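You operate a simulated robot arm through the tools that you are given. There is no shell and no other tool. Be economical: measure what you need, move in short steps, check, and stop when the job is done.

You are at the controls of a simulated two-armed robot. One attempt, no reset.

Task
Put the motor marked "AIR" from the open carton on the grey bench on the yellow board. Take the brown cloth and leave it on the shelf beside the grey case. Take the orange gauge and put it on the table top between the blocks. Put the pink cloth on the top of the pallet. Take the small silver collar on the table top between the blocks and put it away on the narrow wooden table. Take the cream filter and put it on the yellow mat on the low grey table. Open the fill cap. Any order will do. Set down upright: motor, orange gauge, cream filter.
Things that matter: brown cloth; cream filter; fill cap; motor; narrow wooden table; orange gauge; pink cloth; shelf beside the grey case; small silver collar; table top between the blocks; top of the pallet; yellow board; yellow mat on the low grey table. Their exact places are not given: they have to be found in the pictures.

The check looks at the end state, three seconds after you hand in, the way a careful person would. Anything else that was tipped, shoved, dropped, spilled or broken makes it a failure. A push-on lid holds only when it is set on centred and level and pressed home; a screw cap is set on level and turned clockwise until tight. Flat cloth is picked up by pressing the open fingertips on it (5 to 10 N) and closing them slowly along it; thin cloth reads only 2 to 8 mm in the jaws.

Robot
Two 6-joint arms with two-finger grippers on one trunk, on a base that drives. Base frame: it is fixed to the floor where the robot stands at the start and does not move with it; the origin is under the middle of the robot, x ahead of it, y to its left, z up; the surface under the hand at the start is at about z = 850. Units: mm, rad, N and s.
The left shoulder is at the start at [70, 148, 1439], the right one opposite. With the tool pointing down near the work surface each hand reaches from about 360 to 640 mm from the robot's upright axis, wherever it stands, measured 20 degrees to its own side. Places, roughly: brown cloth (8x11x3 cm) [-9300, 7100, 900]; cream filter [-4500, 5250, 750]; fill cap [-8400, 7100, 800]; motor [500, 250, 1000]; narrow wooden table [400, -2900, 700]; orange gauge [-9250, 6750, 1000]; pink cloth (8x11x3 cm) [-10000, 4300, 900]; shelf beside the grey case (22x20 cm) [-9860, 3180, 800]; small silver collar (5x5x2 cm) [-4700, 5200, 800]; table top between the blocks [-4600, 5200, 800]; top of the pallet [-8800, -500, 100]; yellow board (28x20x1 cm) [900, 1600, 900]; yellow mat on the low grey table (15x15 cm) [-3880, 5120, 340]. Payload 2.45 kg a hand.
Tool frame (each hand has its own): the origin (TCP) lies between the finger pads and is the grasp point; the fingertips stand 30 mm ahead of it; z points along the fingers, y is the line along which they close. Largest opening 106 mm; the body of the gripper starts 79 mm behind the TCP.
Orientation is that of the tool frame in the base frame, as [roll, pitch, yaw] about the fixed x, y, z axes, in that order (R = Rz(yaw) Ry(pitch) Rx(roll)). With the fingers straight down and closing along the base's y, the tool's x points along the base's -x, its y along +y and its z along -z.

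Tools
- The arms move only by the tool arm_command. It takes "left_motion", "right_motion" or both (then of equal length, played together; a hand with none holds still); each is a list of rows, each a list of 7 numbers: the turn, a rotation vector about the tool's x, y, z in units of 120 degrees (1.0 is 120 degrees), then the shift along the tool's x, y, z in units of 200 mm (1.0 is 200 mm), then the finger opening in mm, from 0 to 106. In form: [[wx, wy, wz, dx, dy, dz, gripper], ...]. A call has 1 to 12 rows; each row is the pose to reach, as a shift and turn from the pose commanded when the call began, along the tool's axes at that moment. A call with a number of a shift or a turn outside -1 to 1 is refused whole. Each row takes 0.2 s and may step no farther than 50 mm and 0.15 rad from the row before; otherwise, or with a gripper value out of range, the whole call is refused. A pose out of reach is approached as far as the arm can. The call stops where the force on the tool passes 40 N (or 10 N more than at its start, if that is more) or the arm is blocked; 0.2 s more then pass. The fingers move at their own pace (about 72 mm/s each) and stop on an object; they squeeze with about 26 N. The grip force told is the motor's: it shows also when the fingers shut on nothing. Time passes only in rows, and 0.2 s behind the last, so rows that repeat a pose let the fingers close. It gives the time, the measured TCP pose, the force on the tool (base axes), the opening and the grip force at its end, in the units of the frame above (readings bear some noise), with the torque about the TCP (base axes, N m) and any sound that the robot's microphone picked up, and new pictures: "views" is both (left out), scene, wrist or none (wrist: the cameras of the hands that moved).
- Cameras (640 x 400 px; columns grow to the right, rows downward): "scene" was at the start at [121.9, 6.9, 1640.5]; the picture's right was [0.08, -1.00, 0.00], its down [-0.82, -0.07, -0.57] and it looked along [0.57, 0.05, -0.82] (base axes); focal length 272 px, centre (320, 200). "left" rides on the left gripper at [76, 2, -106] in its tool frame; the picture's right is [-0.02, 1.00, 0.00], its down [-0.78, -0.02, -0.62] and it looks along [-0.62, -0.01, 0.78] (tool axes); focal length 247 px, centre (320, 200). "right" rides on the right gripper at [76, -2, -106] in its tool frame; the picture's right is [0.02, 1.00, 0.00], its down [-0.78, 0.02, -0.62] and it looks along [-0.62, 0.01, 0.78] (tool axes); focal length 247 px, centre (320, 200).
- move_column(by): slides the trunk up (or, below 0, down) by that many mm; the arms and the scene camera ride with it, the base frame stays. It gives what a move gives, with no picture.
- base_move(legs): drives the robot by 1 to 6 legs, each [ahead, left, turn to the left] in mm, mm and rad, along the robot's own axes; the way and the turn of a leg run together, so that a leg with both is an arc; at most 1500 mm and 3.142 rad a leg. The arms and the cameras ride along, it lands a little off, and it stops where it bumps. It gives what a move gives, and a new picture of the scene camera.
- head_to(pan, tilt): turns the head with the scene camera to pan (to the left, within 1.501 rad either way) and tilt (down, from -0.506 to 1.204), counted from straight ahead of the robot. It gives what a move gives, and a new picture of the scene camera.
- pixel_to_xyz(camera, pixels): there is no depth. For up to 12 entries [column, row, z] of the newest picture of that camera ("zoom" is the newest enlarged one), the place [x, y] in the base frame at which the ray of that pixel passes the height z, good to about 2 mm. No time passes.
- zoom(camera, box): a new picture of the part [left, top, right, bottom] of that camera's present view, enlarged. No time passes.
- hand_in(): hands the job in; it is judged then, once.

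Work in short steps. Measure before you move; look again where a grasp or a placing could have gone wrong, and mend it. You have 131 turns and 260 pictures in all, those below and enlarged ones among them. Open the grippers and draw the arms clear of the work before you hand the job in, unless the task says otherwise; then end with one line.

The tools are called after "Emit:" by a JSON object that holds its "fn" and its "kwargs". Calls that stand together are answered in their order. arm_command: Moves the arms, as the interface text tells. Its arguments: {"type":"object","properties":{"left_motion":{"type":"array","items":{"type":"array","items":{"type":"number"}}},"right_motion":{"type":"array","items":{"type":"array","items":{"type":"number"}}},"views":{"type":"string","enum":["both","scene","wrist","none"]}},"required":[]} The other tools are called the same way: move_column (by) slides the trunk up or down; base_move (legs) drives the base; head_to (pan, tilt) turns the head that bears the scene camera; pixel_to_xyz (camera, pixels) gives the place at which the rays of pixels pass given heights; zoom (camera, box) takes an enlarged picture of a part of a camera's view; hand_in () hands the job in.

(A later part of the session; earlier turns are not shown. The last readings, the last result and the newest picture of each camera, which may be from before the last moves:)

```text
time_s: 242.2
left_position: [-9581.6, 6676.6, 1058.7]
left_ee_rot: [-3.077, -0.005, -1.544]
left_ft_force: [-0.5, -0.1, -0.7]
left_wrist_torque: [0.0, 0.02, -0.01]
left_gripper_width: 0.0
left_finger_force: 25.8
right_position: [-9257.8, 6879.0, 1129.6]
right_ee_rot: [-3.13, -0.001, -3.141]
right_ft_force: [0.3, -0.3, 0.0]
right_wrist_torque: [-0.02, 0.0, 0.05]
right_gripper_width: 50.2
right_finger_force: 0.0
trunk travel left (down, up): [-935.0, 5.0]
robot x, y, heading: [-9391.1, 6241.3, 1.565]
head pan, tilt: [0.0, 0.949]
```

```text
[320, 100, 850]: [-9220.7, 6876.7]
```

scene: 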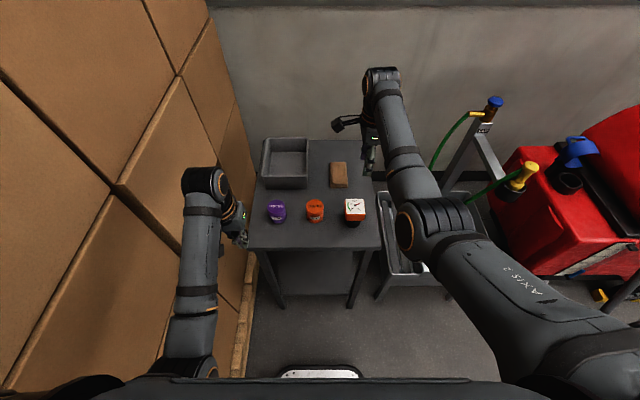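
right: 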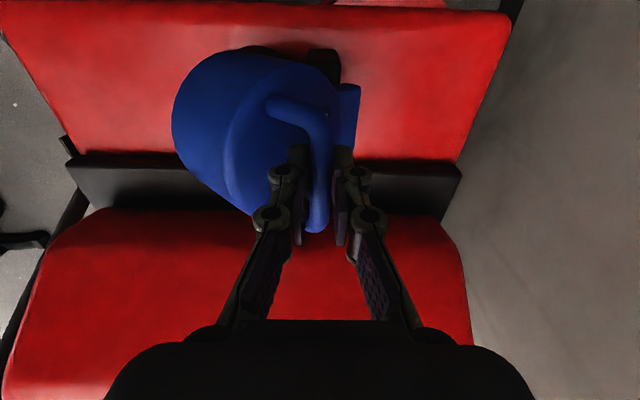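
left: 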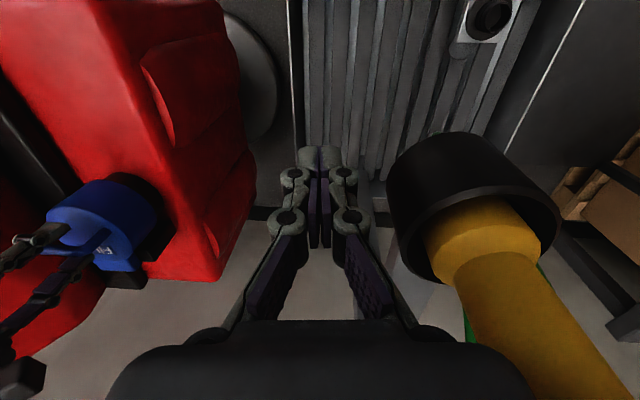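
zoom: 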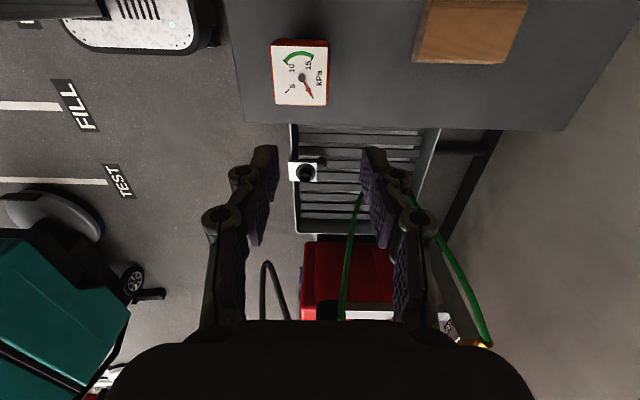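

Emit:
{"fn": "pixel_to_xyz", "kwargs": {"camera": "zoom", "pixels": [[300, 74, 880], [300, 74, 900], [300, 74, 920], [300, 74, 950], [470, 30, 840], [470, 30, 870], [250, 118, 800], [565, 128, 800], [565, 128, 850], [250, 118, 850]]}}

Emit:
{"fn": "pixel_to_xyz", "kwargs": {"camera": "scene", "pixels": [[356.5, 206, 880], [356.5, 206, 900], [356.5, 206, 920], [356.5, 206, 950]]}}

```text
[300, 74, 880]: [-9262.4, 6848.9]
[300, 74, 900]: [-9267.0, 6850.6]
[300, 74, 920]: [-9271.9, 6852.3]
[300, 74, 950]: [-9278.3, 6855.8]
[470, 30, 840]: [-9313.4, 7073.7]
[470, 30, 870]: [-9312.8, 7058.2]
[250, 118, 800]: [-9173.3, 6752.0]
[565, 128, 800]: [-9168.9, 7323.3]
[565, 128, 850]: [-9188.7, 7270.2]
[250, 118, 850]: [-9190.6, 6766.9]
```

```text
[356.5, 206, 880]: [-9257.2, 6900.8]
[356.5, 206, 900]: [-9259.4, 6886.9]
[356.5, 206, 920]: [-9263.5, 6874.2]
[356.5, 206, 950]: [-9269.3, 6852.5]
```

Gauge face at ≈(−9273,6855,948). Lower the trunk 80, then descend right hand over the gauge head with opening 95.

Emit:
{"fn": "move_column", "kwargs": {"by": -80}}

Emit:
{"fn": "arm_command", "kwargs": {"right_motion": [[0, 0, 0, 0.075, -0.12, 0, 95], [0, 0, 0, 0.075, -0.12, 0.2, 95], [0, 0, 0, 0.075, -0.12, 0.4, 95]], "views": "wrist"}}

```text
time_s: 243.4
left_position: [-9582.0, 6676.6, 979.0]
left_ee_rot: [-3.076, -0.002, -1.545]
left_ft_force: [0.1, 0.0, -1.1]
left_wrist_torque: [-0.01, -0.01, -0.01]
left_gripper_width: 0.0
left_finger_force: 26.5
right_position: [-9258.7, 6879.2, 1050.8]
right_ee_rot: [-3.131, -0.002, -3.142]
right_ft_force: [0.0, 0.0, 0.2]
right_wrist_torque: [0.0, -0.01, 0.04]
right_gripper_width: 49.9
right_finger_force: 0.1
trunk travel left (down, up): [-855.0, 85.0]
robot x, y, heading: [-9388.2, 6240.6, 1.564]
head pan, tilt: [0.0, 0.949]
```

```text
time_s: 244.2
left_position: [-9582.3, 6677.6, 978.2]
left_ee_rot: [-3.075, -0.006, -1.543]
left_ft_force: [-0.6, 0.5, 0.4]
left_wrist_torque: [-0.06, 0.04, -0.01]
left_gripper_width: 0.1
left_finger_force: 26.0
right_position: [-9272.4, 6856.3, 968.9]
right_ee_rot: [-3.13, -0.001, 3.141]
right_ft_force: [1.0, -0.2, -0.2]
right_wrist_torque: [-0.01, -0.01, -0.03]
right_gripper_width: 94.6
right_finger_force: 0.0
trunk travel left (down, up): [-855.0, 85.0]
robot x, y, heading: [-9389.0, 6238.6, 1.561]
head pan, tilt: [0.0, 0.949]
```

right: 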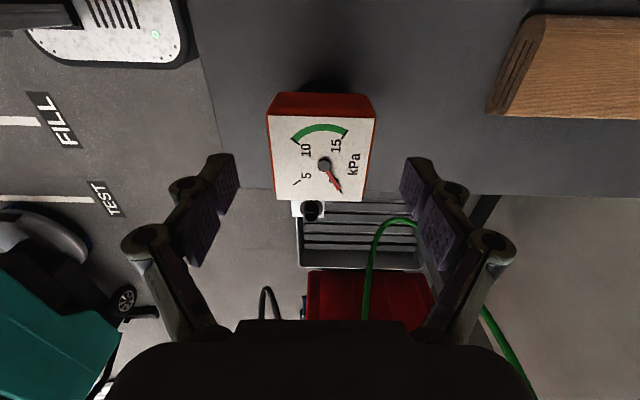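

Aligned. Descend 44, close, lift gently.

Emit:
{"fn": "arm_command", "kwargs": {"right_motion": [[0, 0, 0, 0, 0, 0.1, 95], [0, 0, 0, 0, 0, 0.22, 95], [0, 0, 0, 0, 0, 0.22, 70], [0, 0, 0, 0, 0, 0.22, 45], [0, 0, 0, 0, 0, 0.22, 35], [0, 0, 0, 0, 0, 0.22, 35], [0, 0, 0, 0, 0, 0.2, 35], [0, 0, 0, 0, 0, 0.1, 35], [0, 0, 0, 0, 0, -0.1, 35], [0, 0, 0, 0, 0, -0.3, 35], [0, 0, 0, 0, 0, -0.5, 35]], "views": "both"}}

```text
time_s: 246.6
left_position: [-9582.3, 6676.1, 978.1]
left_ee_rot: [-3.077, -0.004, -1.546]
left_ft_force: [1.1, 0.8, -0.2]
left_wrist_torque: [0.01, 0.03, 0.0]
left_gripper_width: 0.4
left_finger_force: 25.6
right_position: [-9272.7, 6857.5, 1074.9]
right_ee_rot: [-3.13, -0.001, -3.141]
right_ft_force: [-1.3, 0.1, -1.8]
right_wrist_torque: [0.01, 0.01, -0.01]
right_gripper_width: 63.3
right_finger_force: 25.5
trunk travel left (down, up): [-855.0, 85.0]
robot x, y, heading: [-9387.3, 6240.8, 1.566]
head pan, tilt: [0.0, 0.949]
```

scene: 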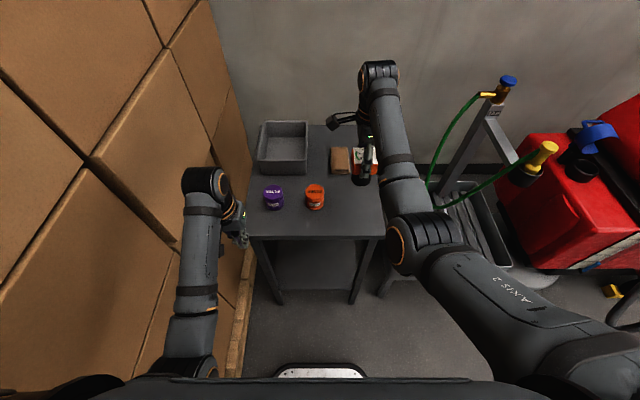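
right: 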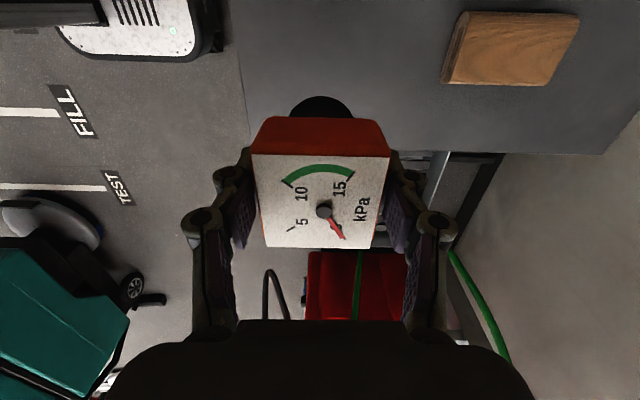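

Gauge held. Now move the base right/ahead so the left hand can take the cloth at ≈(−9312,7062).

Emit:
{"fn": "base_move", "kwargs": {"legs": [[0, -175, 0], [215, 0, 0]]}}

Emit:
{"fn": "arm_command", "kwargs": {"left_motion": [[-0.015, 0, 0.01, -0.1, -0.2, 0, 60], [-0.031, 0, 0.013, -0.25, -0.35, 0, 106], [-0.031, 0, 0.013, -0.45, -0.48, 0, 106], [-0.031, 0, 0.013, -0.65, -0.48, 0, 106], [-0.031, 0, 0.013, -0.75, -0.48, 0, 106]], "views": "both"}}

```text
time_s: 249.3
left_position: [-9405.1, 6880.4, 979.1]
left_ee_rot: [-3.077, -0.004, -1.547]
left_ft_force: [-0.5, -0.7, -0.3]
left_wrist_torque: [0.01, -0.02, 0.03]
left_gripper_width: 0.0
left_finger_force: 25.3
right_position: [-9095.2, 7059.9, 1075.2]
right_ee_rot: [-3.134, -0.001, 3.137]
right_ft_force: [-0.1, -0.4, -2.3]
right_wrist_torque: [0.0, -0.03, -0.01]
right_gripper_width: 63.4
right_finger_force: 25.9
trunk travel left (down, up): [-855.0, 85.0]
robot x, y, heading: [-9215.8, 6444.5, 1.555]
head pan, tilt: [0.0, 0.949]
```

scene: 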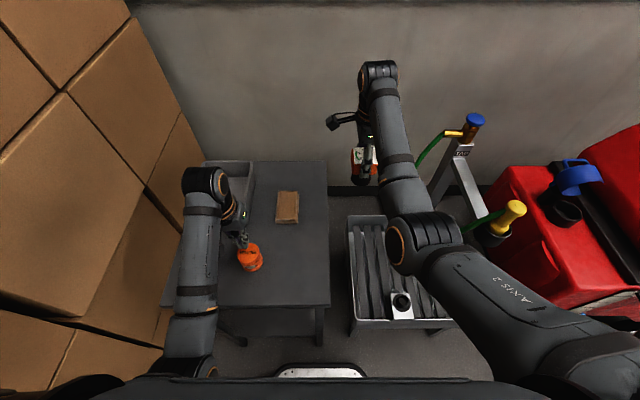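

```text
time_s: 250.5
left_position: [-9311.9, 7034.2, 985.1]
left_ee_rot: [-3.138, -0.002, -1.577]
left_ft_force: [0.2, -0.2, 0.2]
left_wrist_torque: [0.0, -0.06, -0.02]
left_gripper_width: 106.1
left_finger_force: 0.0
right_position: [-9096.3, 7060.8, 1073.8]
right_ee_rot: [-3.13, 0.002, 3.139]
right_ft_force: [-0.6, -0.1, -1.6]
right_wrist_torque: [-0.01, -0.03, -0.01]
right_gripper_width: 63.6
right_finger_force: 26.0
trunk travel left (down, up): [-855.0, 85.0]
robot x, y, heading: [-9216.3, 6446.6, 1.564]
head pan, tilt: [0.0, 0.949]
```

scene: 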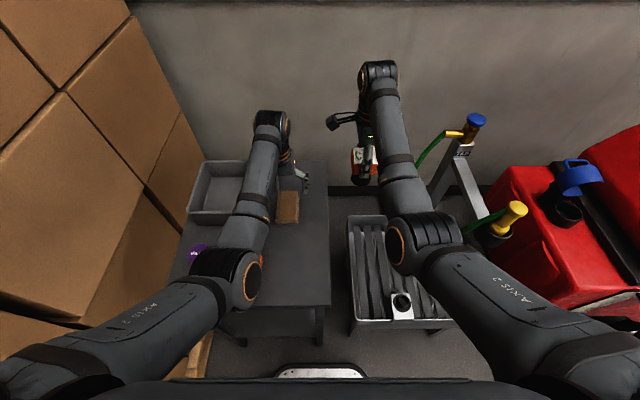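
left: 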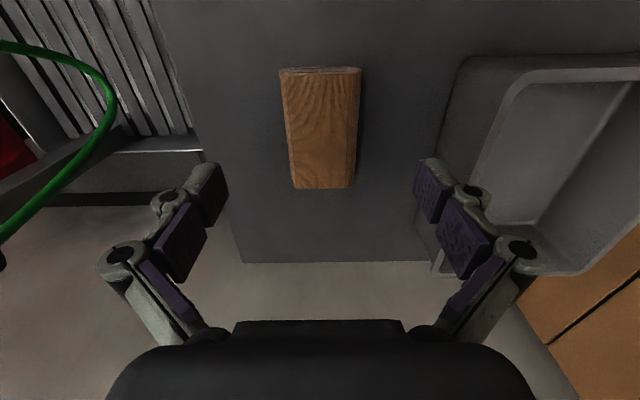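

Cloth is centred in x and ~24 mm ahead. Shift and descend with open fingers to about TCP 878.

Emit:
{"fn": "arm_command", "kwargs": {"left_motion": [[0, 0, 0, -0.06, 0, 0.15, 106], [0, 0, 0, -0.12, 0, 0.3, 106], [0, 0, 0, -0.12, 0, 0.42, 106], [0, 0, 0, -0.12, 0, 0.5, 106], [0, 0, 0, -0.12, 0, 0.54, 106]], "views": "wrist"}}

```text
time_s: 251.7
left_position: [-9315.2, 7055.5, 878.9]
left_ee_rot: [-3.141, -0.003, -1.576]
left_ft_force: [0.5, 0.0, -0.1]
left_wrist_torque: [-0.01, 0.05, 0.0]
left_gripper_width: 106.1
left_finger_force: 0.0
left hand out of reach, approached as far as the arm can: row 5
right_position: [-9095.2, 7061.8, 1074.8]
right_ee_rot: [-3.128, 0.001, 3.139]
right_ft_force: [-0.8, -0.5, -1.0]
right_wrist_torque: [0.04, 0.01, -0.02]
right_gripper_width: 63.3
right_finger_force: 26.3
trunk travel left (down, up): [-855.0, 85.0]
robot x, y, heading: [-9209.2, 6447.9, 1.559]
head pan, tilt: [0.0, 0.949]
```

left: 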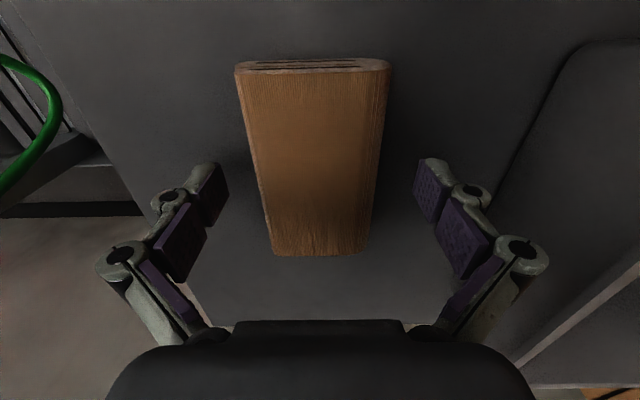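

Cloth top is about at the tips' height; lower the trunk 20 and close on the cloth's sides.

Emit:
{"fn": "move_column", "kwargs": {"by": -20}}

Emit:
{"fn": "arm_command", "kwargs": {"left_motion": [[0, 0, 0, 0, 0, 0, 90], [0, 0, 0, 0, 0, 0, 75], [0, 0, 0, 0, 0, 0, 60], [0, 0, 0, 0, 0, 0, 45], [0, 0, 0, 0, 0, 0, 30], [0, 0, 0, 0, 0, 0, 15], [0, 0, 0, 0, 0, 0, 5], [0, 0, 0, 0, 0, 0, 0], [0, 0, 0, 0, 0, -0.08, 0], [0, 0, 0, 0, 0, -0.2, 0], [0, 0, 0, 0, 0, -0.4, 0], [0, 0, 0, 0, 0, -0.6, 0]], "views": "both"}}

```text
time_s: 252.4
left_position: [-9314.9, 7055.5, 860.7]
left_ee_rot: [3.141, -0.002, -1.575]
left_ft_force: [-0.4, -2.7, 10.5]
left_wrist_torque: [-0.02, -0.02, -0.09]
left_gripper_width: 106.1
left_finger_force: 0.1
right_position: [-9095.8, 7060.6, 1054.7]
right_ee_rot: [-3.132, 0.0, 3.139]
right_ft_force: [-0.6, 1.5, -2.3]
right_wrist_torque: [-0.02, 0.0, 0.03]
right_gripper_width: 63.5
right_finger_force: 25.9
trunk travel left (down, up): [-835.0, 105.0]
robot x, y, heading: [-9211.5, 6446.3, 1.564]
head pan, tilt: [0.0, 0.949]
```

```text
time_s: 253.0
left_position: [-9313.0, 7058.7, 875.7]
left_ee_rot: [3.141, 0.026, -1.576]
left_ft_force: [-1.2, -5.5, 49.5]
left_wrist_torque: [-0.95, 0.05, 0.04]
left_gripper_width: 69.3
left_finger_force: 41.5
right_position: [-9094.9, 7054.0, 1058.9]
right_ee_rot: [-3.137, -0.002, 3.137]
right_ft_force: [1.0, -1.3, -1.7]
right_wrist_torque: [0.0, 0.05, 0.01]
right_gripper_width: 63.4
right_finger_force: 25.8
trunk travel left (down, up): [-835.0, 105.0]
robot x, y, heading: [-9214.5, 6443.6, 1.565]
head pan, tilt: [0.0, 0.949]
stopped in row 3 (left hand): the force on the tool passed its limit at 44 N (the readings are from after the stop); the commanded pose is now the measured one
```

scene: 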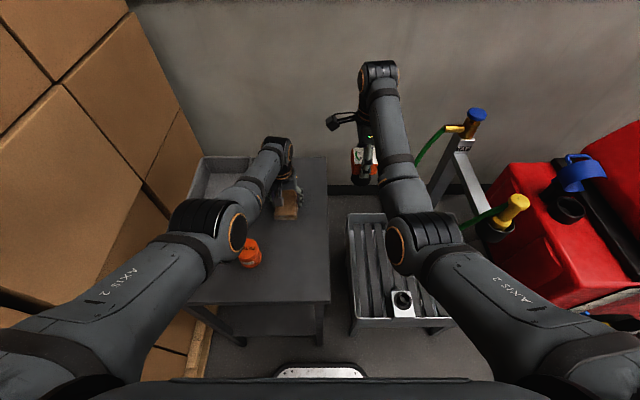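
left: 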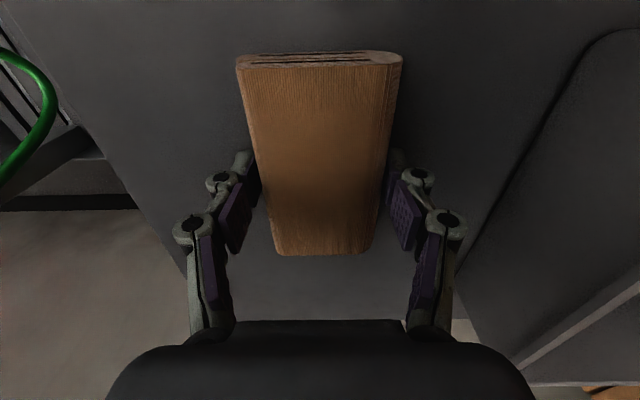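

Fingers are on the cloth sides (69 mm), pressing the table. Ease up 5 mm, squeeze, and lift slowly.

Emit:
{"fn": "arm_command", "kwargs": {"left_motion": [[0, 0, 0, 0, 0, -0.015, 50], [0, 0, 0, 0, 0, -0.015, 30], [0, 0, 0, 0, 0, -0.015, 20], [0, 0, 0, 0, 0, -0.015, 20], [0, 0, 0, 0, 0, -0.05, 20], [0, 0, 0, 0, 0, -0.1, 20], [0, 0, 0, 0, 0, -0.2, 20], [0, 0, 0, 0, 0, -0.35, 20], [0, 0, 0, 0, 0, -0.5, 20]], "views": "wrist"}}

```text
time_s: 255.0
left_position: [-9315.1, 7057.5, 962.5]
left_ee_rot: [-3.141, 0.007, -1.577]
left_ft_force: [-0.4, -0.6, -0.8]
left_wrist_torque: [-0.05, -0.01, -0.02]
left_gripper_width: 69.0
left_finger_force: 26.3
right_position: [-9095.7, 7061.0, 1054.1]
right_ee_rot: [-3.129, 0.0, 3.137]
right_ft_force: [-0.5, 0.6, -1.6]
right_wrist_torque: [-0.02, -0.02, -0.02]
right_gripper_width: 63.4
right_finger_force: 25.8
trunk travel left (down, up): [-835.0, 105.0]
robot x, y, heading: [-9213.6, 6443.7, 1.564]
head pan, tilt: [0.0, 0.949]
```

left: 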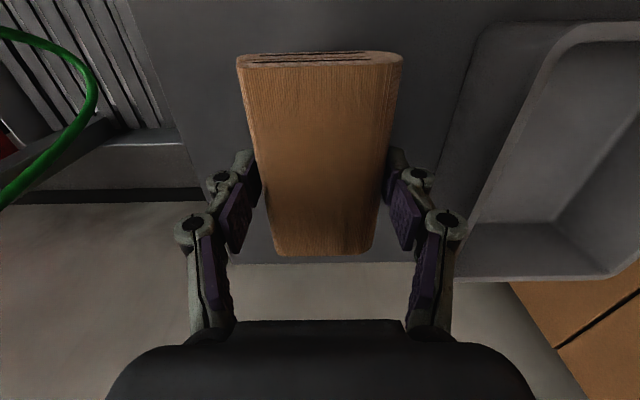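

Brown cloth held, gauge held. Drive back, turn to face −x, and look toward the rack side.

Emit:
{"fn": "base_move", "kwargs": {"legs": [[-550, 0, 0], [0, 0, 1.575], [0, 1000, 0]]}}

Emit:
{"fn": "head_to", "kwargs": {"pan": 0.75, "tilt": 0.45}}

```text
time_s: 260.2
left_position: [-9712.5, 6284.1, 961.1]
left_ee_rot: [-3.114, -0.009, -0.812]
left_ft_force: [2.5, 1.2, -1.1]
left_wrist_torque: [-0.02, 0.0, -0.14]
left_gripper_width: 70.9
left_finger_force: 26.2
right_position: [-9573.5, 6436.4, 1052.8]
right_ee_rot: [-3.129, -0.001, -2.36]
right_ft_force: [-0.3, 0.4, -1.9]
right_wrist_torque: [-0.02, -0.01, 0.0]
right_gripper_width: 63.6
right_finger_force: 25.5
trunk travel left (down, up): [-835.0, 105.0]
robot x, y, heading: [-9220.9, 5913.1, 2.344]
head pan, tilt: [0.0, 0.949]
stopped in leg 2: the force on the tool passed its limit at 62 N (the readings are from after the stop); the commanded pose is now the measured one
```

scene: 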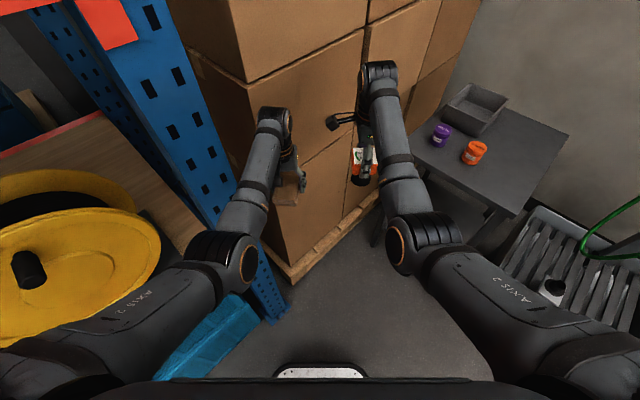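

```text
time_s: 261.3
left_position: [-9712.4, 6284.1, 961.5]
left_ee_rot: [-3.113, -0.008, -0.813]
left_ft_force: [4.3, 0.4, -1.2]
left_wrist_torque: [-0.01, -0.02, -0.11]
left_gripper_width: 71.3
left_finger_force: 25.9
right_position: [-9571.4, 6435.5, 1054.7]
right_ee_rot: [-3.129, -0.002, -2.362]
right_ft_force: [0.4, -0.1, -1.4]
right_wrist_torque: [0.0, 0.02, -0.05]
right_gripper_width: 63.4
right_finger_force: 26.0
trunk travel left (down, up): [-835.0, 105.0]
robot x, y, heading: [-9219.1, 5914.8, 2.343]
head pan, tilt: [0.75, 0.45]
```

scene: 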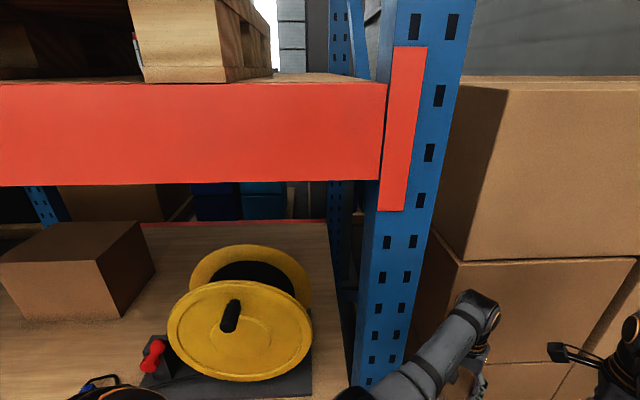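

The turn brought the left hand against the carton stack (cloth still held). I back away diagonally, then finish the turn and look left.

Emit:
{"fn": "base_move", "kwargs": {"legs": [[-420, 0, 0], [0, 0, 0.8]]}}

Emit:
{"fn": "head_to", "kwargs": {"pan": 1.0, "tilt": 0.4}}

```text
time_s: 265.9
left_position: [-9547.2, 5541.3, 962.0]
left_ee_rot: [-3.113, -0.009, -0.036]
left_ft_force: [0.3, 0.5, 0.3]
left_wrist_torque: [-0.01, -0.02, 0.01]
left_gripper_width: 70.5
left_finger_force: 26.2
right_position: [-9552.1, 5749.0, 1054.6]
right_ee_rot: [-3.129, 0.0, -1.587]
right_ft_force: [0.1, -0.3, -1.8]
right_wrist_torque: [-0.03, -0.04, -0.01]
right_gripper_width: 63.4
right_finger_force: 26.2
trunk travel left (down, up): [-835.0, 105.0]
robot x, y, heading: [-8940.4, 5620.4, 3.12]
head pan, tilt: [0.75, 0.45]
```

scene: 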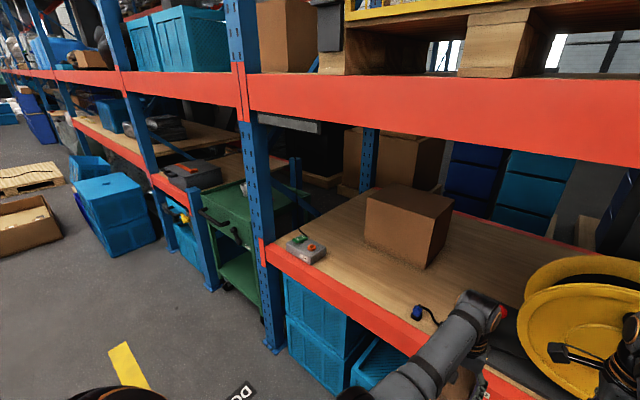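

```text
time_s: 266.7
left_position: [-9547.6, 5542.1, 961.1]
left_ee_rot: [-3.115, -0.009, -0.037]
left_ft_force: [-1.0, -0.2, -1.0]
left_wrist_torque: [-0.02, -0.03, -0.01]
left_gripper_width: 70.2
left_finger_force: 26.0
right_position: [-9551.8, 5746.8, 1054.3]
right_ee_rot: [-3.13, 0.0, -1.587]
right_ft_force: [-0.7, -0.3, -1.9]
right_wrist_torque: [0.03, 0.0, -0.02]
right_gripper_width: 63.3
right_finger_force: 26.1
trunk travel left (down, up): [-835.0, 105.0]
robot x, y, heading: [-8939.5, 5622.7, 3.114]
head pan, tilt: [1.0, 0.4]
```

scene: 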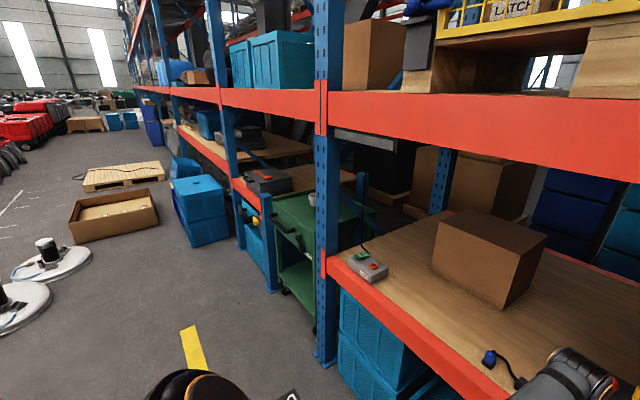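

Green cart (pink cloth?) and beyond it the grey case on the shelf. Measure obstacles.

Emit:
{"fn": "pixel_to_xyz", "kwargs": {"camera": "scene", "pixels": [[192, 247, 0], [229, 237, 0], [275, 290, 0], [325, 365, 0], [158, 222, 0], [72, 243, 0], [165, 176, 100], [85, 190, 100], [268, 192, 800], [285, 192, 800], [312, 200, 850], [240, 190, 800]]}}

Emit:
{"fn": "zoom", "kwargs": {"camera": "scene", "box": [220, 140, 380, 250]}}

```text
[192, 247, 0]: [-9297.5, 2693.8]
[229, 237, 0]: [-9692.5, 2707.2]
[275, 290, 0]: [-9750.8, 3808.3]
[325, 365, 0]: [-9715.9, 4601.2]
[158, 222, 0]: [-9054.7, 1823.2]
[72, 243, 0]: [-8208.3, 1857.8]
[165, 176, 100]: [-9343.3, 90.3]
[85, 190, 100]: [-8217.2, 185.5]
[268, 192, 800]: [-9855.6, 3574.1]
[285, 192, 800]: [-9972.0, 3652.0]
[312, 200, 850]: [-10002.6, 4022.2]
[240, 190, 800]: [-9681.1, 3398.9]
```

```text
3.64 times, centred on (300, 195) of scene
```

zoom: 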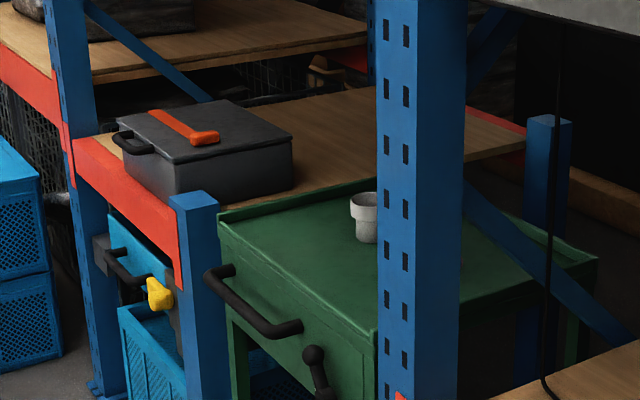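

Plan: strafe to y≈3375, then approach the shelf spot (−9860,3180). I also pull the right hand (gauge) back so it stays out of the rack.

Emit:
{"fn": "base_move", "kwargs": {"legs": [[0, 1200, 0.02], [0, 1050, 0], [260, 0, 0]]}}

Emit:
{"fn": "arm_command", "kwargs": {"right_motion": [[0, 0, 0, 0, -0.2, 0, 35], [0, 0, 0, 0, -0.4, 0, 35], [0, 0, 0, 0, -0.6, 0, 35], [0, 0, 0, 0, -0.75, 0, 35]], "views": "none"}}

Emit:
{"fn": "head_to", "kwargs": {"pan": 0.1, "tilt": 0.75}}

```text
time_s: 279.2
left_position: [-9798.6, 3275.1, 961.7]
left_ee_rot: [-3.113, -0.007, 0.002]
left_ft_force: [0.1, 0.4, -0.7]
left_wrist_torque: [0.04, 0.01, 0.0]
left_gripper_width: 69.1
left_finger_force: 26.3
right_position: [-9812.3, 3482.6, 1054.1]
right_ee_rot: [-3.132, 0.001, -1.549]
right_ft_force: [-0.1, -0.8, -1.7]
right_wrist_torque: [-0.02, -0.01, 0.0]
right_gripper_width: 63.5
right_finger_force: 26.6
trunk travel left (down, up): [-835.0, 105.0]
robot x, y, heading: [-9191.8, 3380.7, -3.129]
head pan, tilt: [1.0, 0.4]
```

scene: 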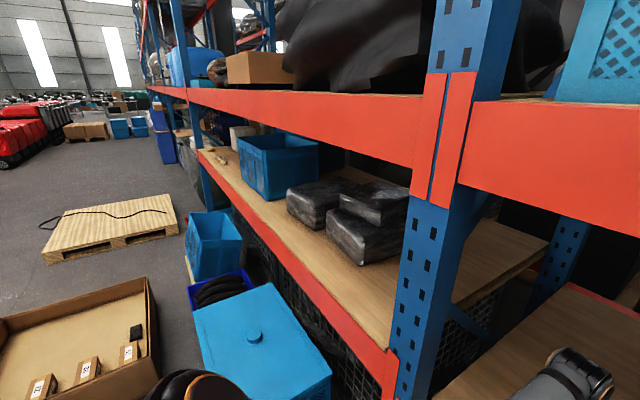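

```text
time_s: 280.3
left_position: [-9798.2, 3276.6, 962.5]
left_ee_rot: [-3.113, -0.007, 0.002]
left_ft_force: [0.0, -0.6, 0.7]
left_wrist_torque: [0.01, 0.04, 0.03]
left_gripper_width: 69.3
left_finger_force: 25.8
right_position: [-9715.4, 3557.3, 1028.1]
right_ee_rot: [3.068, 0.155, -1.617]
right_ft_force: [-0.3, -1.4, -2.4]
right_wrist_torque: [-0.03, 0.02, 0.04]
right_gripper_width: 63.3
right_finger_force: 26.2
right hand out of reach, approached as far as the arm can: row 2, 3, 4
trunk travel left (down, up): [-835.0, 105.0]
robot x, y, heading: [-9194.8, 3376.5, -3.129]
head pan, tilt: [1.0, 0.4]
stopped in row 4 (right hand): the arm was blocked; the commanded pose is now the measured one
```

```text
time_s: 281.5
left_position: [-9800.3, 3275.9, 961.3]
left_ee_rot: [-3.113, -0.01, 0.002]
left_ft_force: [0.0, 0.2, -0.8]
left_wrist_torque: [-0.04, 0.02, -0.03]
left_gripper_width: 68.9
left_finger_force: 26.5
right_position: [-9717.8, 3556.1, 1028.0]
right_ee_rot: [3.069, 0.154, -1.612]
right_ft_force: [-0.6, -0.8, -0.6]
right_wrist_torque: [-0.04, 0.0, 0.0]
right_gripper_width: 63.5
right_finger_force: 26.2
trunk travel left (down, up): [-835.0, 105.0]
robot x, y, heading: [-9193.3, 3382.2, -3.131]
head pan, tilt: [0.099, 0.75]
```

scene: 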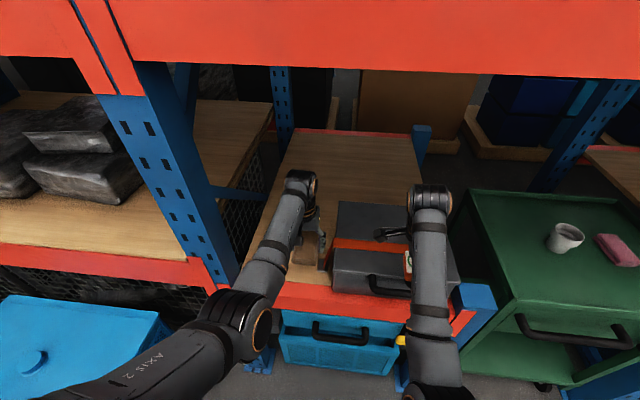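

Free shelf strip left of the grey case; pink cloth seen at (618,250) on the green cart. Measure the strip and the pink cloth.

Emit:
{"fn": "pixel_to_xyz", "kwargs": {"camera": "scene", "pixels": [[330, 295, 800], [265, 285, 800], [336, 215, 800], [276, 190, 800], [292, 262, 800], [330, 275, 800], [618, 252, 880], [595, 237, 880], [640, 262, 880], [475, 192, 860], [533, 318, 860]]}}

Emit:
{"fn": "zoom", "kwargs": {"camera": "scene", "box": [230, 150, 440, 310]}}

```text
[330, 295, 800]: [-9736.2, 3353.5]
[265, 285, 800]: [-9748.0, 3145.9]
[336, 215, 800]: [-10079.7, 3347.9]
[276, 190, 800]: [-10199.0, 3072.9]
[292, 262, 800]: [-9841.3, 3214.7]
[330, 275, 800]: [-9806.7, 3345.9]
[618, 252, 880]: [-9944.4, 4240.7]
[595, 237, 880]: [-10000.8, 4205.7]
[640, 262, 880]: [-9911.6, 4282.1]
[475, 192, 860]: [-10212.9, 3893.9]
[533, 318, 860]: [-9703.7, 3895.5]
```

```text
2.50 times, centred on (335, 230) of scene
```

zoom: 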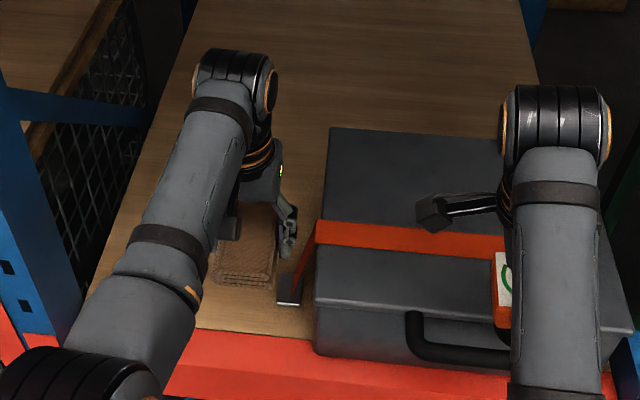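

Strip spans y≈3140–3330. Raise trunk 40 (for the gauge over the case), go ahead 70, then bring the cloth over (−9860,3205) and lower to TCP≈900.

Emit:
{"fn": "move_column", "kwargs": {"by": 40}}

Emit:
{"fn": "base_move", "kwargs": {"legs": [[70, 0, 0]]}}

Emit:
{"fn": "arm_command", "kwargs": {"left_motion": [[-0.013, 0, 0, 0, 0.12, 0.1, 20], [-0.013, 0, 0, 0, 0.24, 0.2, 20], [-0.013, 0, 0, 0.03, 0.35, 0.3, 20], [-0.013, 0, 0, 0.03, 0.35, 0.42, 20], [-0.013, 0, 0, 0.03, 0.35, 0.5, 20]], "views": "both"}}

```text
time_s: 282.3
left_position: [-9799.2, 3275.6, 1000.0]
left_ee_rot: [-3.115, -0.009, 0.0]
left_ft_force: [0.0, 0.5, -1.3]
left_wrist_torque: [0.01, 0.0, 0.0]
left_gripper_width: 68.9
left_finger_force: 26.3
right_position: [-9718.2, 3555.9, 1067.6]
right_ee_rot: [3.07, 0.152, -1.614]
right_ft_force: [0.1, -0.2, -1.7]
right_wrist_torque: [0.0, -0.01, 0.0]
right_gripper_width: 63.6
right_finger_force: 25.6
trunk travel left (down, up): [-875.0, 65.0]
robot x, y, heading: [-9191.0, 3381.2, -3.128]
head pan, tilt: [0.099, 0.75]
```

```text
time_s: 283.4
left_position: [-9862.2, 3275.0, 1004.1]
left_ee_rot: [-3.113, -0.004, 0.001]
left_ft_force: [-0.1, 0.5, -0.1]
left_wrist_torque: [-0.04, 0.06, -0.01]
left_gripper_width: 69.0
left_finger_force: 25.3
right_position: [-9780.3, 3554.9, 1070.7]
right_ee_rot: [3.064, 0.153, -1.616]
right_ft_force: [0.5, -0.1, -1.1]
right_wrist_torque: [-0.04, 0.03, 0.0]
right_gripper_width: 63.5
right_finger_force: 25.9
trunk travel left (down, up): [-875.0, 65.0]
robot x, y, heading: [-9266.7, 3375.4, -3.122]
head pan, tilt: [0.099, 0.75]
```

scene: 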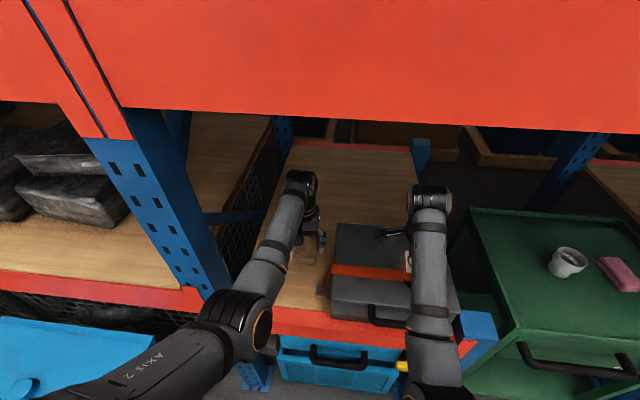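

```text
time_s: 284.6
left_position: [-9859.9, 3207.5, 897.7]
left_ee_rot: [-3.141, -0.009, 0.001]
left_ft_force: [0.8, 0.3, -0.6]
left_wrist_torque: [-0.04, 0.03, 0.03]
left_gripper_width: 69.0
left_finger_force: 26.0
right_position: [-9785.2, 3554.5, 1067.3]
right_ee_rot: [3.068, 0.155, -1.616]
right_ft_force: [0.7, 0.6, -1.4]
right_wrist_torque: [-0.01, -0.03, 0.0]
right_gripper_width: 63.5
right_finger_force: 26.2
trunk travel left (down, up): [-875.0, 65.0]
robot x, y, heading: [-9264.0, 3375.4, -3.129]
head pan, tilt: [0.099, 0.75]
```

scene: 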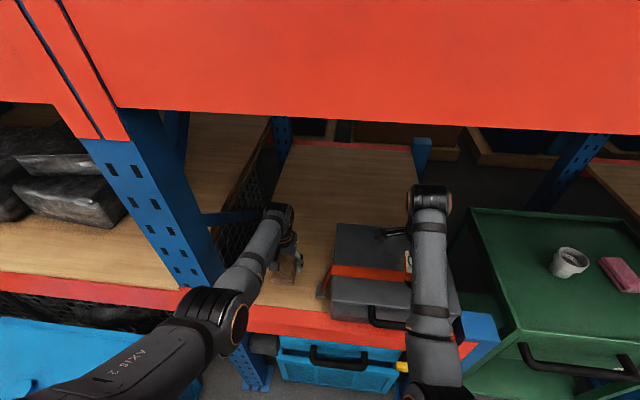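
left: 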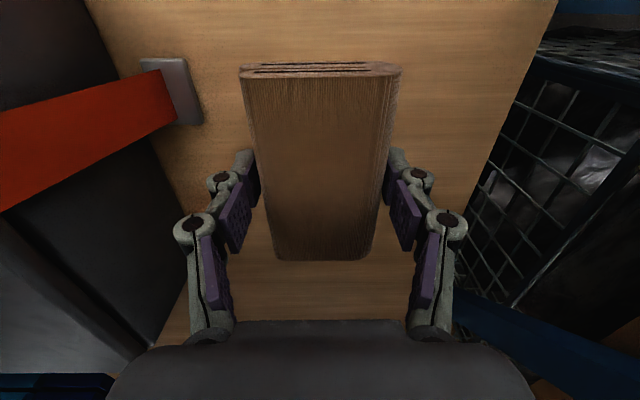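

Over the strip. Lower to contact, then open and rise.

Emit:
{"fn": "arm_command", "kwargs": {"left_motion": [[0, 0, 0, 0, 0, 0.06, 20], [0, 0, 0, 0, 0, 0.12, 20], [0, 0, 0, 0, 0, 0.17, 20], [0, 0, 0, 0, 0, 0.21, 20], [0, 0, 0, 0, 0, 0.24, 20], [0, 0, 0, 0, 0, 0.27, 20], [0, 0, 0, 0, 0, 0.3, 20], [0, 0, 0, 0, 0, 0.33, 20]], "views": "none"}}

Emit:
{"fn": "arm_command", "kwargs": {"left_motion": [[0, 0, 0, 0, 0, -0.01, 60], [0, 0, 0, 0, 0, -0.01, 85], [0, 0, 0, 0, 0, -0.01, 100], [0, 0, 0, 0, 0, -0.01, 100], [0, 0, 0, 0, 0, -0.15, 100], [0, 0, 0, 0, 0, -0.35, 100], [0, 0, 0, 0, 0, -0.55, 100], [0, 0, 0, 0, 0, -0.75, 100]], "views": "wrist"}}

```text
time_s: 286.4
left_position: [-9849.3, 3206.2, 848.4]
left_ee_rot: [-3.14, -0.01, 0.002]
left_ft_force: [-1.1, -0.9, -1.2]
left_wrist_torque: [0.0, -0.01, -0.03]
left_gripper_width: 69.1
left_finger_force: 25.6
left hand out of reach, approached as far as the arm can: row 4, 5, 6, 7, 8
right_position: [-9786.1, 3556.7, 1066.5]
right_ee_rot: [3.068, 0.155, -1.615]
right_ft_force: [0.2, 0.4, -1.9]
right_wrist_torque: [-0.02, 0.02, 0.01]
right_gripper_width: 63.5
right_finger_force: 26.1
trunk travel left (down, up): [-875.0, 65.0]
robot x, y, heading: [-9264.9, 3379.6, -3.126]
head pan, tilt: [0.099, 0.75]
```

```text
time_s: 288.1
left_position: [-9850.4, 3207.6, 999.4]
left_ee_rot: [3.141, -0.008, 0.002]
left_ft_force: [0.6, 0.3, 0.0]
left_wrist_torque: [0.03, -0.03, -0.02]
left_gripper_width: 100.2
left_finger_force: 0.0
right_position: [-9785.7, 3555.2, 1068.5]
right_ee_rot: [3.07, 0.152, -1.617]
right_ft_force: [0.5, 0.3, -1.0]
right_wrist_torque: [0.0, -0.03, 0.02]
right_gripper_width: 63.5
right_finger_force: 26.3
trunk travel left (down, up): [-875.0, 65.0]
robot x, y, heading: [-9264.5, 3379.4, -3.125]
head pan, tilt: [0.099, 0.75]
```

left: 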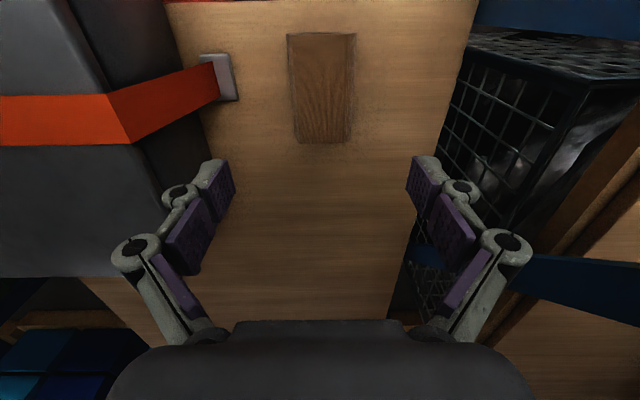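

Brown cloth lies on the shelf. Next the pink cloth on the green cart (≈−9945,4240): back out, slide right ~905, centre the left arm, and approach.

Emit:
{"fn": "base_move", "kwargs": {"legs": [[-250, 0, 0], [0, -905, 0]]}}

Emit:
{"fn": "arm_command", "kwargs": {"left_motion": [[0, 0, 0, 0, -0.2, 0, 106], [0, 0, 0, 0, -0.4, 0, 106], [0, 0, 0, 0, -0.58, 0, 106]], "views": "none"}}

Emit:
{"fn": "base_move", "kwargs": {"legs": [[310, 0, 0]]}}

Emit:
{"fn": "arm_command", "kwargs": {"left_motion": [[0, 0, 0, 0, 0, 0.02, 106]], "views": "both"}}

```text
time_s: 294.3
left_position: [-9621.6, 4092.2, 998.5]
left_ee_rot: [-3.138, -0.008, 0.021]
left_ft_force: [0.3, 0.3, 0.2]
left_wrist_torque: [-0.01, -0.02, 0.0]
left_gripper_width: 100.0
left_finger_force: 0.2
right_position: [-9562.7, 4440.7, 1067.5]
right_ee_rot: [3.071, 0.154, -1.598]
right_ft_force: [1.0, 0.3, -1.8]
right_wrist_torque: [0.0, 0.0, -0.03]
right_gripper_width: 63.5
right_finger_force: 26.1
trunk travel left (down, up): [-875.0, 65.0]
robot x, y, heading: [-9036.3, 4274.8, -3.111]
head pan, tilt: [0.099, 0.75]
```

scene: 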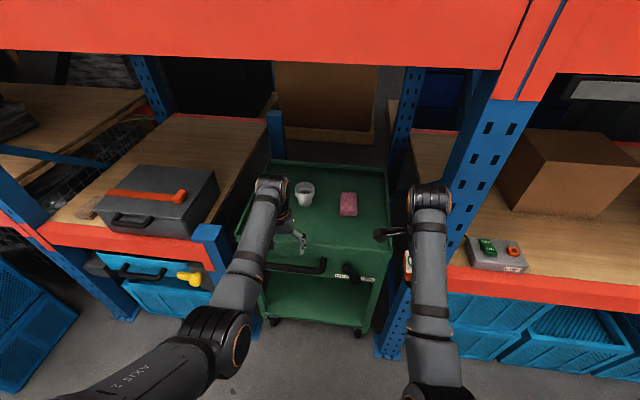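

```text
time_s: 295.1
left_position: [-9625.4, 4205.5, 999.5]
left_ee_rot: [3.138, -0.009, 0.024]
left_ft_force: [-0.7, -0.1, 0.4]
left_wrist_torque: [0.0, -0.02, -0.01]
left_gripper_width: 106.0
left_finger_force: 0.0
right_position: [-9562.4, 4442.6, 1067.8]
right_ee_rot: [3.068, 0.153, -1.599]
right_ft_force: [-0.3, -0.1, -2.1]
right_wrist_torque: [-0.03, 0.0, -0.01]
right_gripper_width: 63.3
right_finger_force: 26.4
trunk travel left (down, up): [-875.0, 65.0]
robot x, y, heading: [-9035.0, 4274.3, -3.109]
head pan, tilt: [0.099, 0.75]
```

```text
time_s: 297.1
left_position: [-9928.3, 4194.8, 1002.4]
left_ee_rot: [3.141, -0.006, 0.022]
left_ft_force: [0.9, 0.1, -0.2]
left_wrist_torque: [0.01, -0.01, 0.01]
left_gripper_width: 105.9
left_finger_force: 0.0
right_position: [-9864.1, 4429.3, 1067.4]
right_ee_rot: [3.066, 0.154, -1.598]
right_ft_force: [0.3, -0.6, -0.9]
right_wrist_torque: [0.0, 0.07, 0.01]
right_gripper_width: 63.6
right_finger_force: 26.1
trunk travel left (down, up): [-875.0, 65.0]
robot x, y, heading: [-9341.7, 4265.4, -3.107]
head pan, tilt: [0.099, 0.75]
```

scene: 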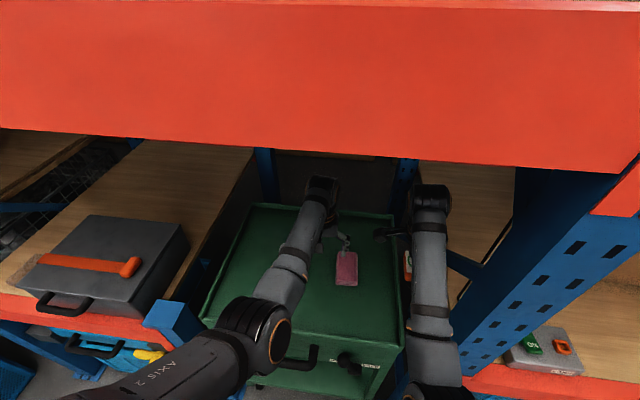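

```text
time_s: 297.5
left_position: [-9928.8, 4194.1, 997.3]
left_ee_rot: [3.14, -0.007, 0.024]
left_ft_force: [0.5, -0.1, 0.2]
left_wrist_torque: [-0.01, 0.05, 0.0]
left_gripper_width: 106.0
left_finger_force: 0.0
right_position: [-9867.2, 4431.1, 1067.7]
right_ee_rot: [3.067, 0.156, -1.598]
right_ft_force: [0.9, -0.4, -0.9]
right_wrist_torque: [0.0, 0.03, 0.03]
right_gripper_width: 63.5
right_finger_force: 25.9
trunk travel left (down, up): [-875.0, 65.0]
robot x, y, heading: [-9340.3, 4263.0, -3.105]
head pan, tilt: [0.099, 0.75]
```

scene: 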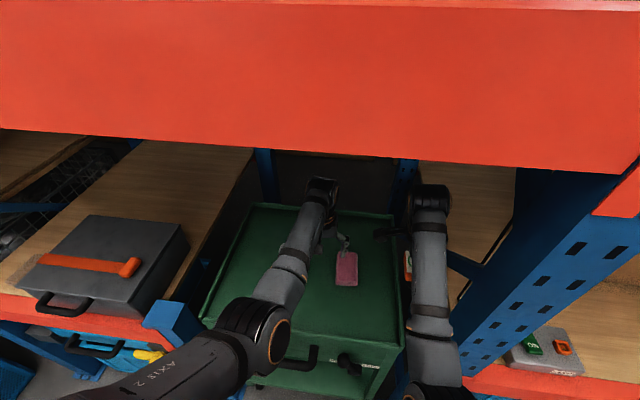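
left: 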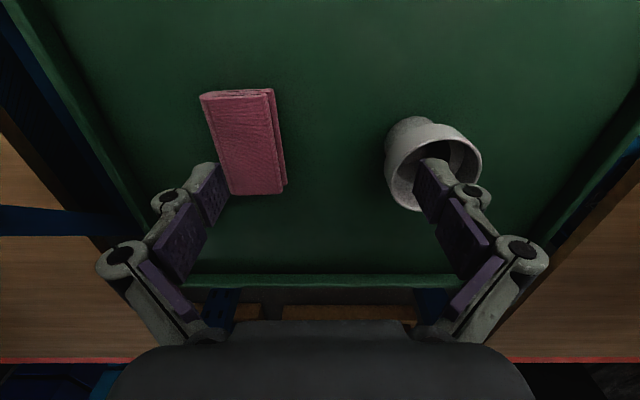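

Pink cloth at left-view (247,140). I shift over it (+73 y, −32 x) lowering to ≈930, and query both cameras meanwhile.

Emit:
{"fn": "pixel_to_xyz", "kwargs": {"camera": "left", "pixels": [[245, 143, 850], [245, 143, 880]]}}

Emit:
{"fn": "pixel_to_xyz", "kwargs": {"camera": "scene", "pixels": [[347, 266, 850], [347, 266, 880]]}}

Emit:
{"fn": "arm_command", "kwargs": {"left_motion": [[0, 0, 0, -0.04, -0.12, 0.1, 106], [0, 0, 0, -0.1, -0.25, 0.2, 106], [0, 0, 0, -0.16, -0.37, 0.34, 106]], "views": "wrist"}}

```text
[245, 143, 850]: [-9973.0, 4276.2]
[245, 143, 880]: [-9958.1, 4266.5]
```

```text
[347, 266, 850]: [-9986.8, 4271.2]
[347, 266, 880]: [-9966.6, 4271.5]
```

```text
time_s: 298.3
left_position: [-9943.7, 4241.9, 954.3]
left_ee_rot: [3.141, -0.007, 0.022]
left_ft_force: [0.3, 0.9, -0.2]
left_wrist_torque: [0.02, 0.01, -0.02]
left_gripper_width: 105.8
left_finger_force: 0.1
left hand out of reach, approached as far as the arm can: row 2, 3
right_position: [-9866.0, 4429.5, 1069.4]
right_ee_rot: [3.067, 0.154, -1.596]
right_ft_force: [0.4, 0.5, -1.3]
right_wrist_torque: [0.03, 0.0, 0.01]
right_gripper_width: 63.4
right_finger_force: 26.3
trunk travel left (down, up): [-875.0, 65.0]
robot x, y, heading: [-9342.3, 4260.8, -3.104]
head pan, tilt: [0.099, 0.75]
```

left: 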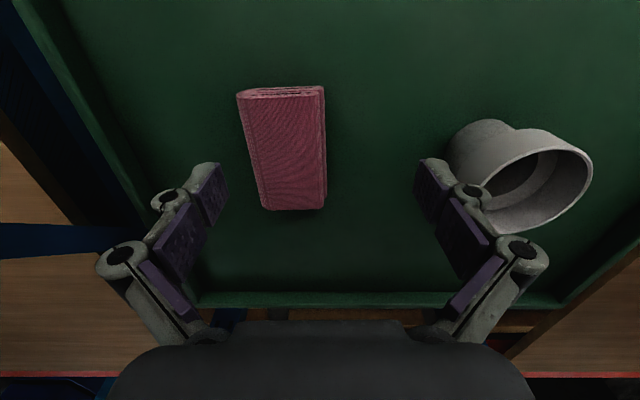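

Reach-limited: nudge the base (30 ahead, 35 right), lower by trunk 78 so the tips straddle the cloth, close, lift.

Emit:
{"fn": "base_move", "kwargs": {"legs": [[32, -33, 0]]}}

Emit:
{"fn": "move_column", "kwargs": {"by": -76}}

Emit:
{"fn": "arm_command", "kwargs": {"left_motion": [[0, 0, 0, 0, 0, 0, 106]], "views": "wrist"}}

```text
time_s: 299.2
left_position: [-9971.3, 4267.9, 956.2]
left_ee_rot: [-3.137, -0.004, 0.023]
left_ft_force: [0.3, -1.3, 0.2]
left_wrist_torque: [0.05, 0.04, 0.0]
left_gripper_width: 105.9
left_finger_force: 0.1
right_position: [-9894.8, 4456.9, 1071.5]
right_ee_rot: [3.063, 0.161, -1.597]
right_ft_force: [0.3, -0.5, -1.2]
right_wrist_torque: [0.03, 0.08, 0.04]
right_gripper_width: 63.7
right_finger_force: 25.6
trunk travel left (down, up): [-875.0, 65.0]
robot x, y, heading: [-9374.7, 4295.4, -3.109]
head pan, tilt: [0.099, 0.75]
```

scene: 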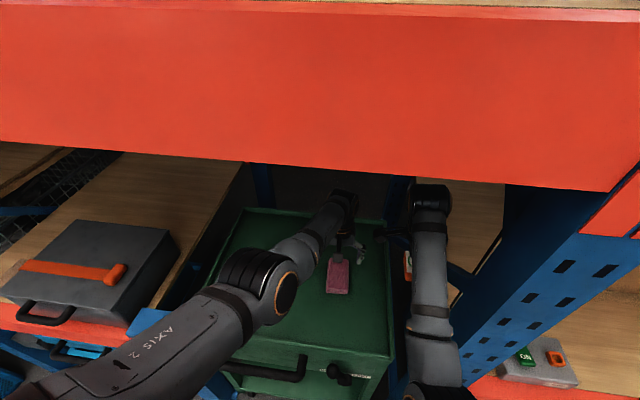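

```text
time_s: 300.4
left_position: [-9974.6, 4271.4, 879.3]
left_ee_rot: [3.141, -0.008, 0.023]
left_ft_force: [-0.1, 0.3, 0.3]
left_wrist_torque: [-0.03, 0.02, 0.0]
left_gripper_width: 106.1
left_finger_force: 0.1
right_position: [-9899.3, 4460.6, 993.3]
right_ee_rot: [3.068, 0.156, -1.599]
right_ft_force: [0.4, -0.9, -1.0]
right_wrist_torque: [0.04, -0.01, 0.03]
right_gripper_width: 63.7
right_finger_force: 26.0
trunk travel left (down, up): [-799.0, 141.0]
robot x, y, heading: [-9368.5, 4292.9, -3.105]
head pan, tilt: [0.099, 0.75]
```

```text
time_s: 300.8
left_position: [-9975.3, 4272.0, 876.5]
left_ee_rot: [3.14, -0.008, 0.025]
left_ft_force: [0.5, -0.1, 0.6]
left_wrist_torque: [0.0, -0.02, 0.01]
left_gripper_width: 105.9
left_finger_force: 0.0
right_position: [-9900.9, 4460.8, 992.4]
right_ee_rot: [3.07, 0.155, -1.597]
right_ft_force: [-0.6, 0.6, -1.4]
right_wrist_torque: [-0.03, 0.01, 0.01]
right_gripper_width: 63.7
right_finger_force: 26.2
trunk travel left (down, up): [-799.0, 141.0]
robot x, y, heading: [-9373.4, 4294.2, -3.107]
head pan, tilt: [0.099, 0.75]
```

left: 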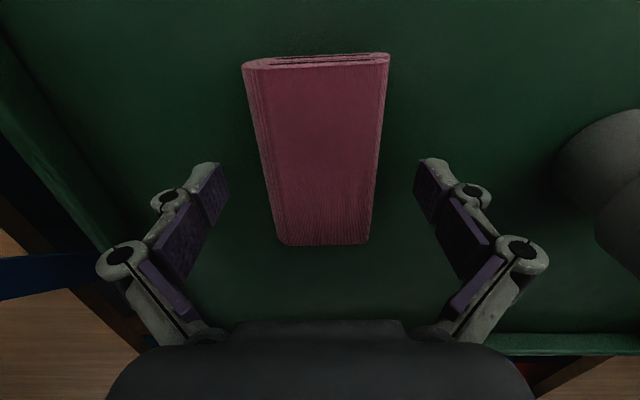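

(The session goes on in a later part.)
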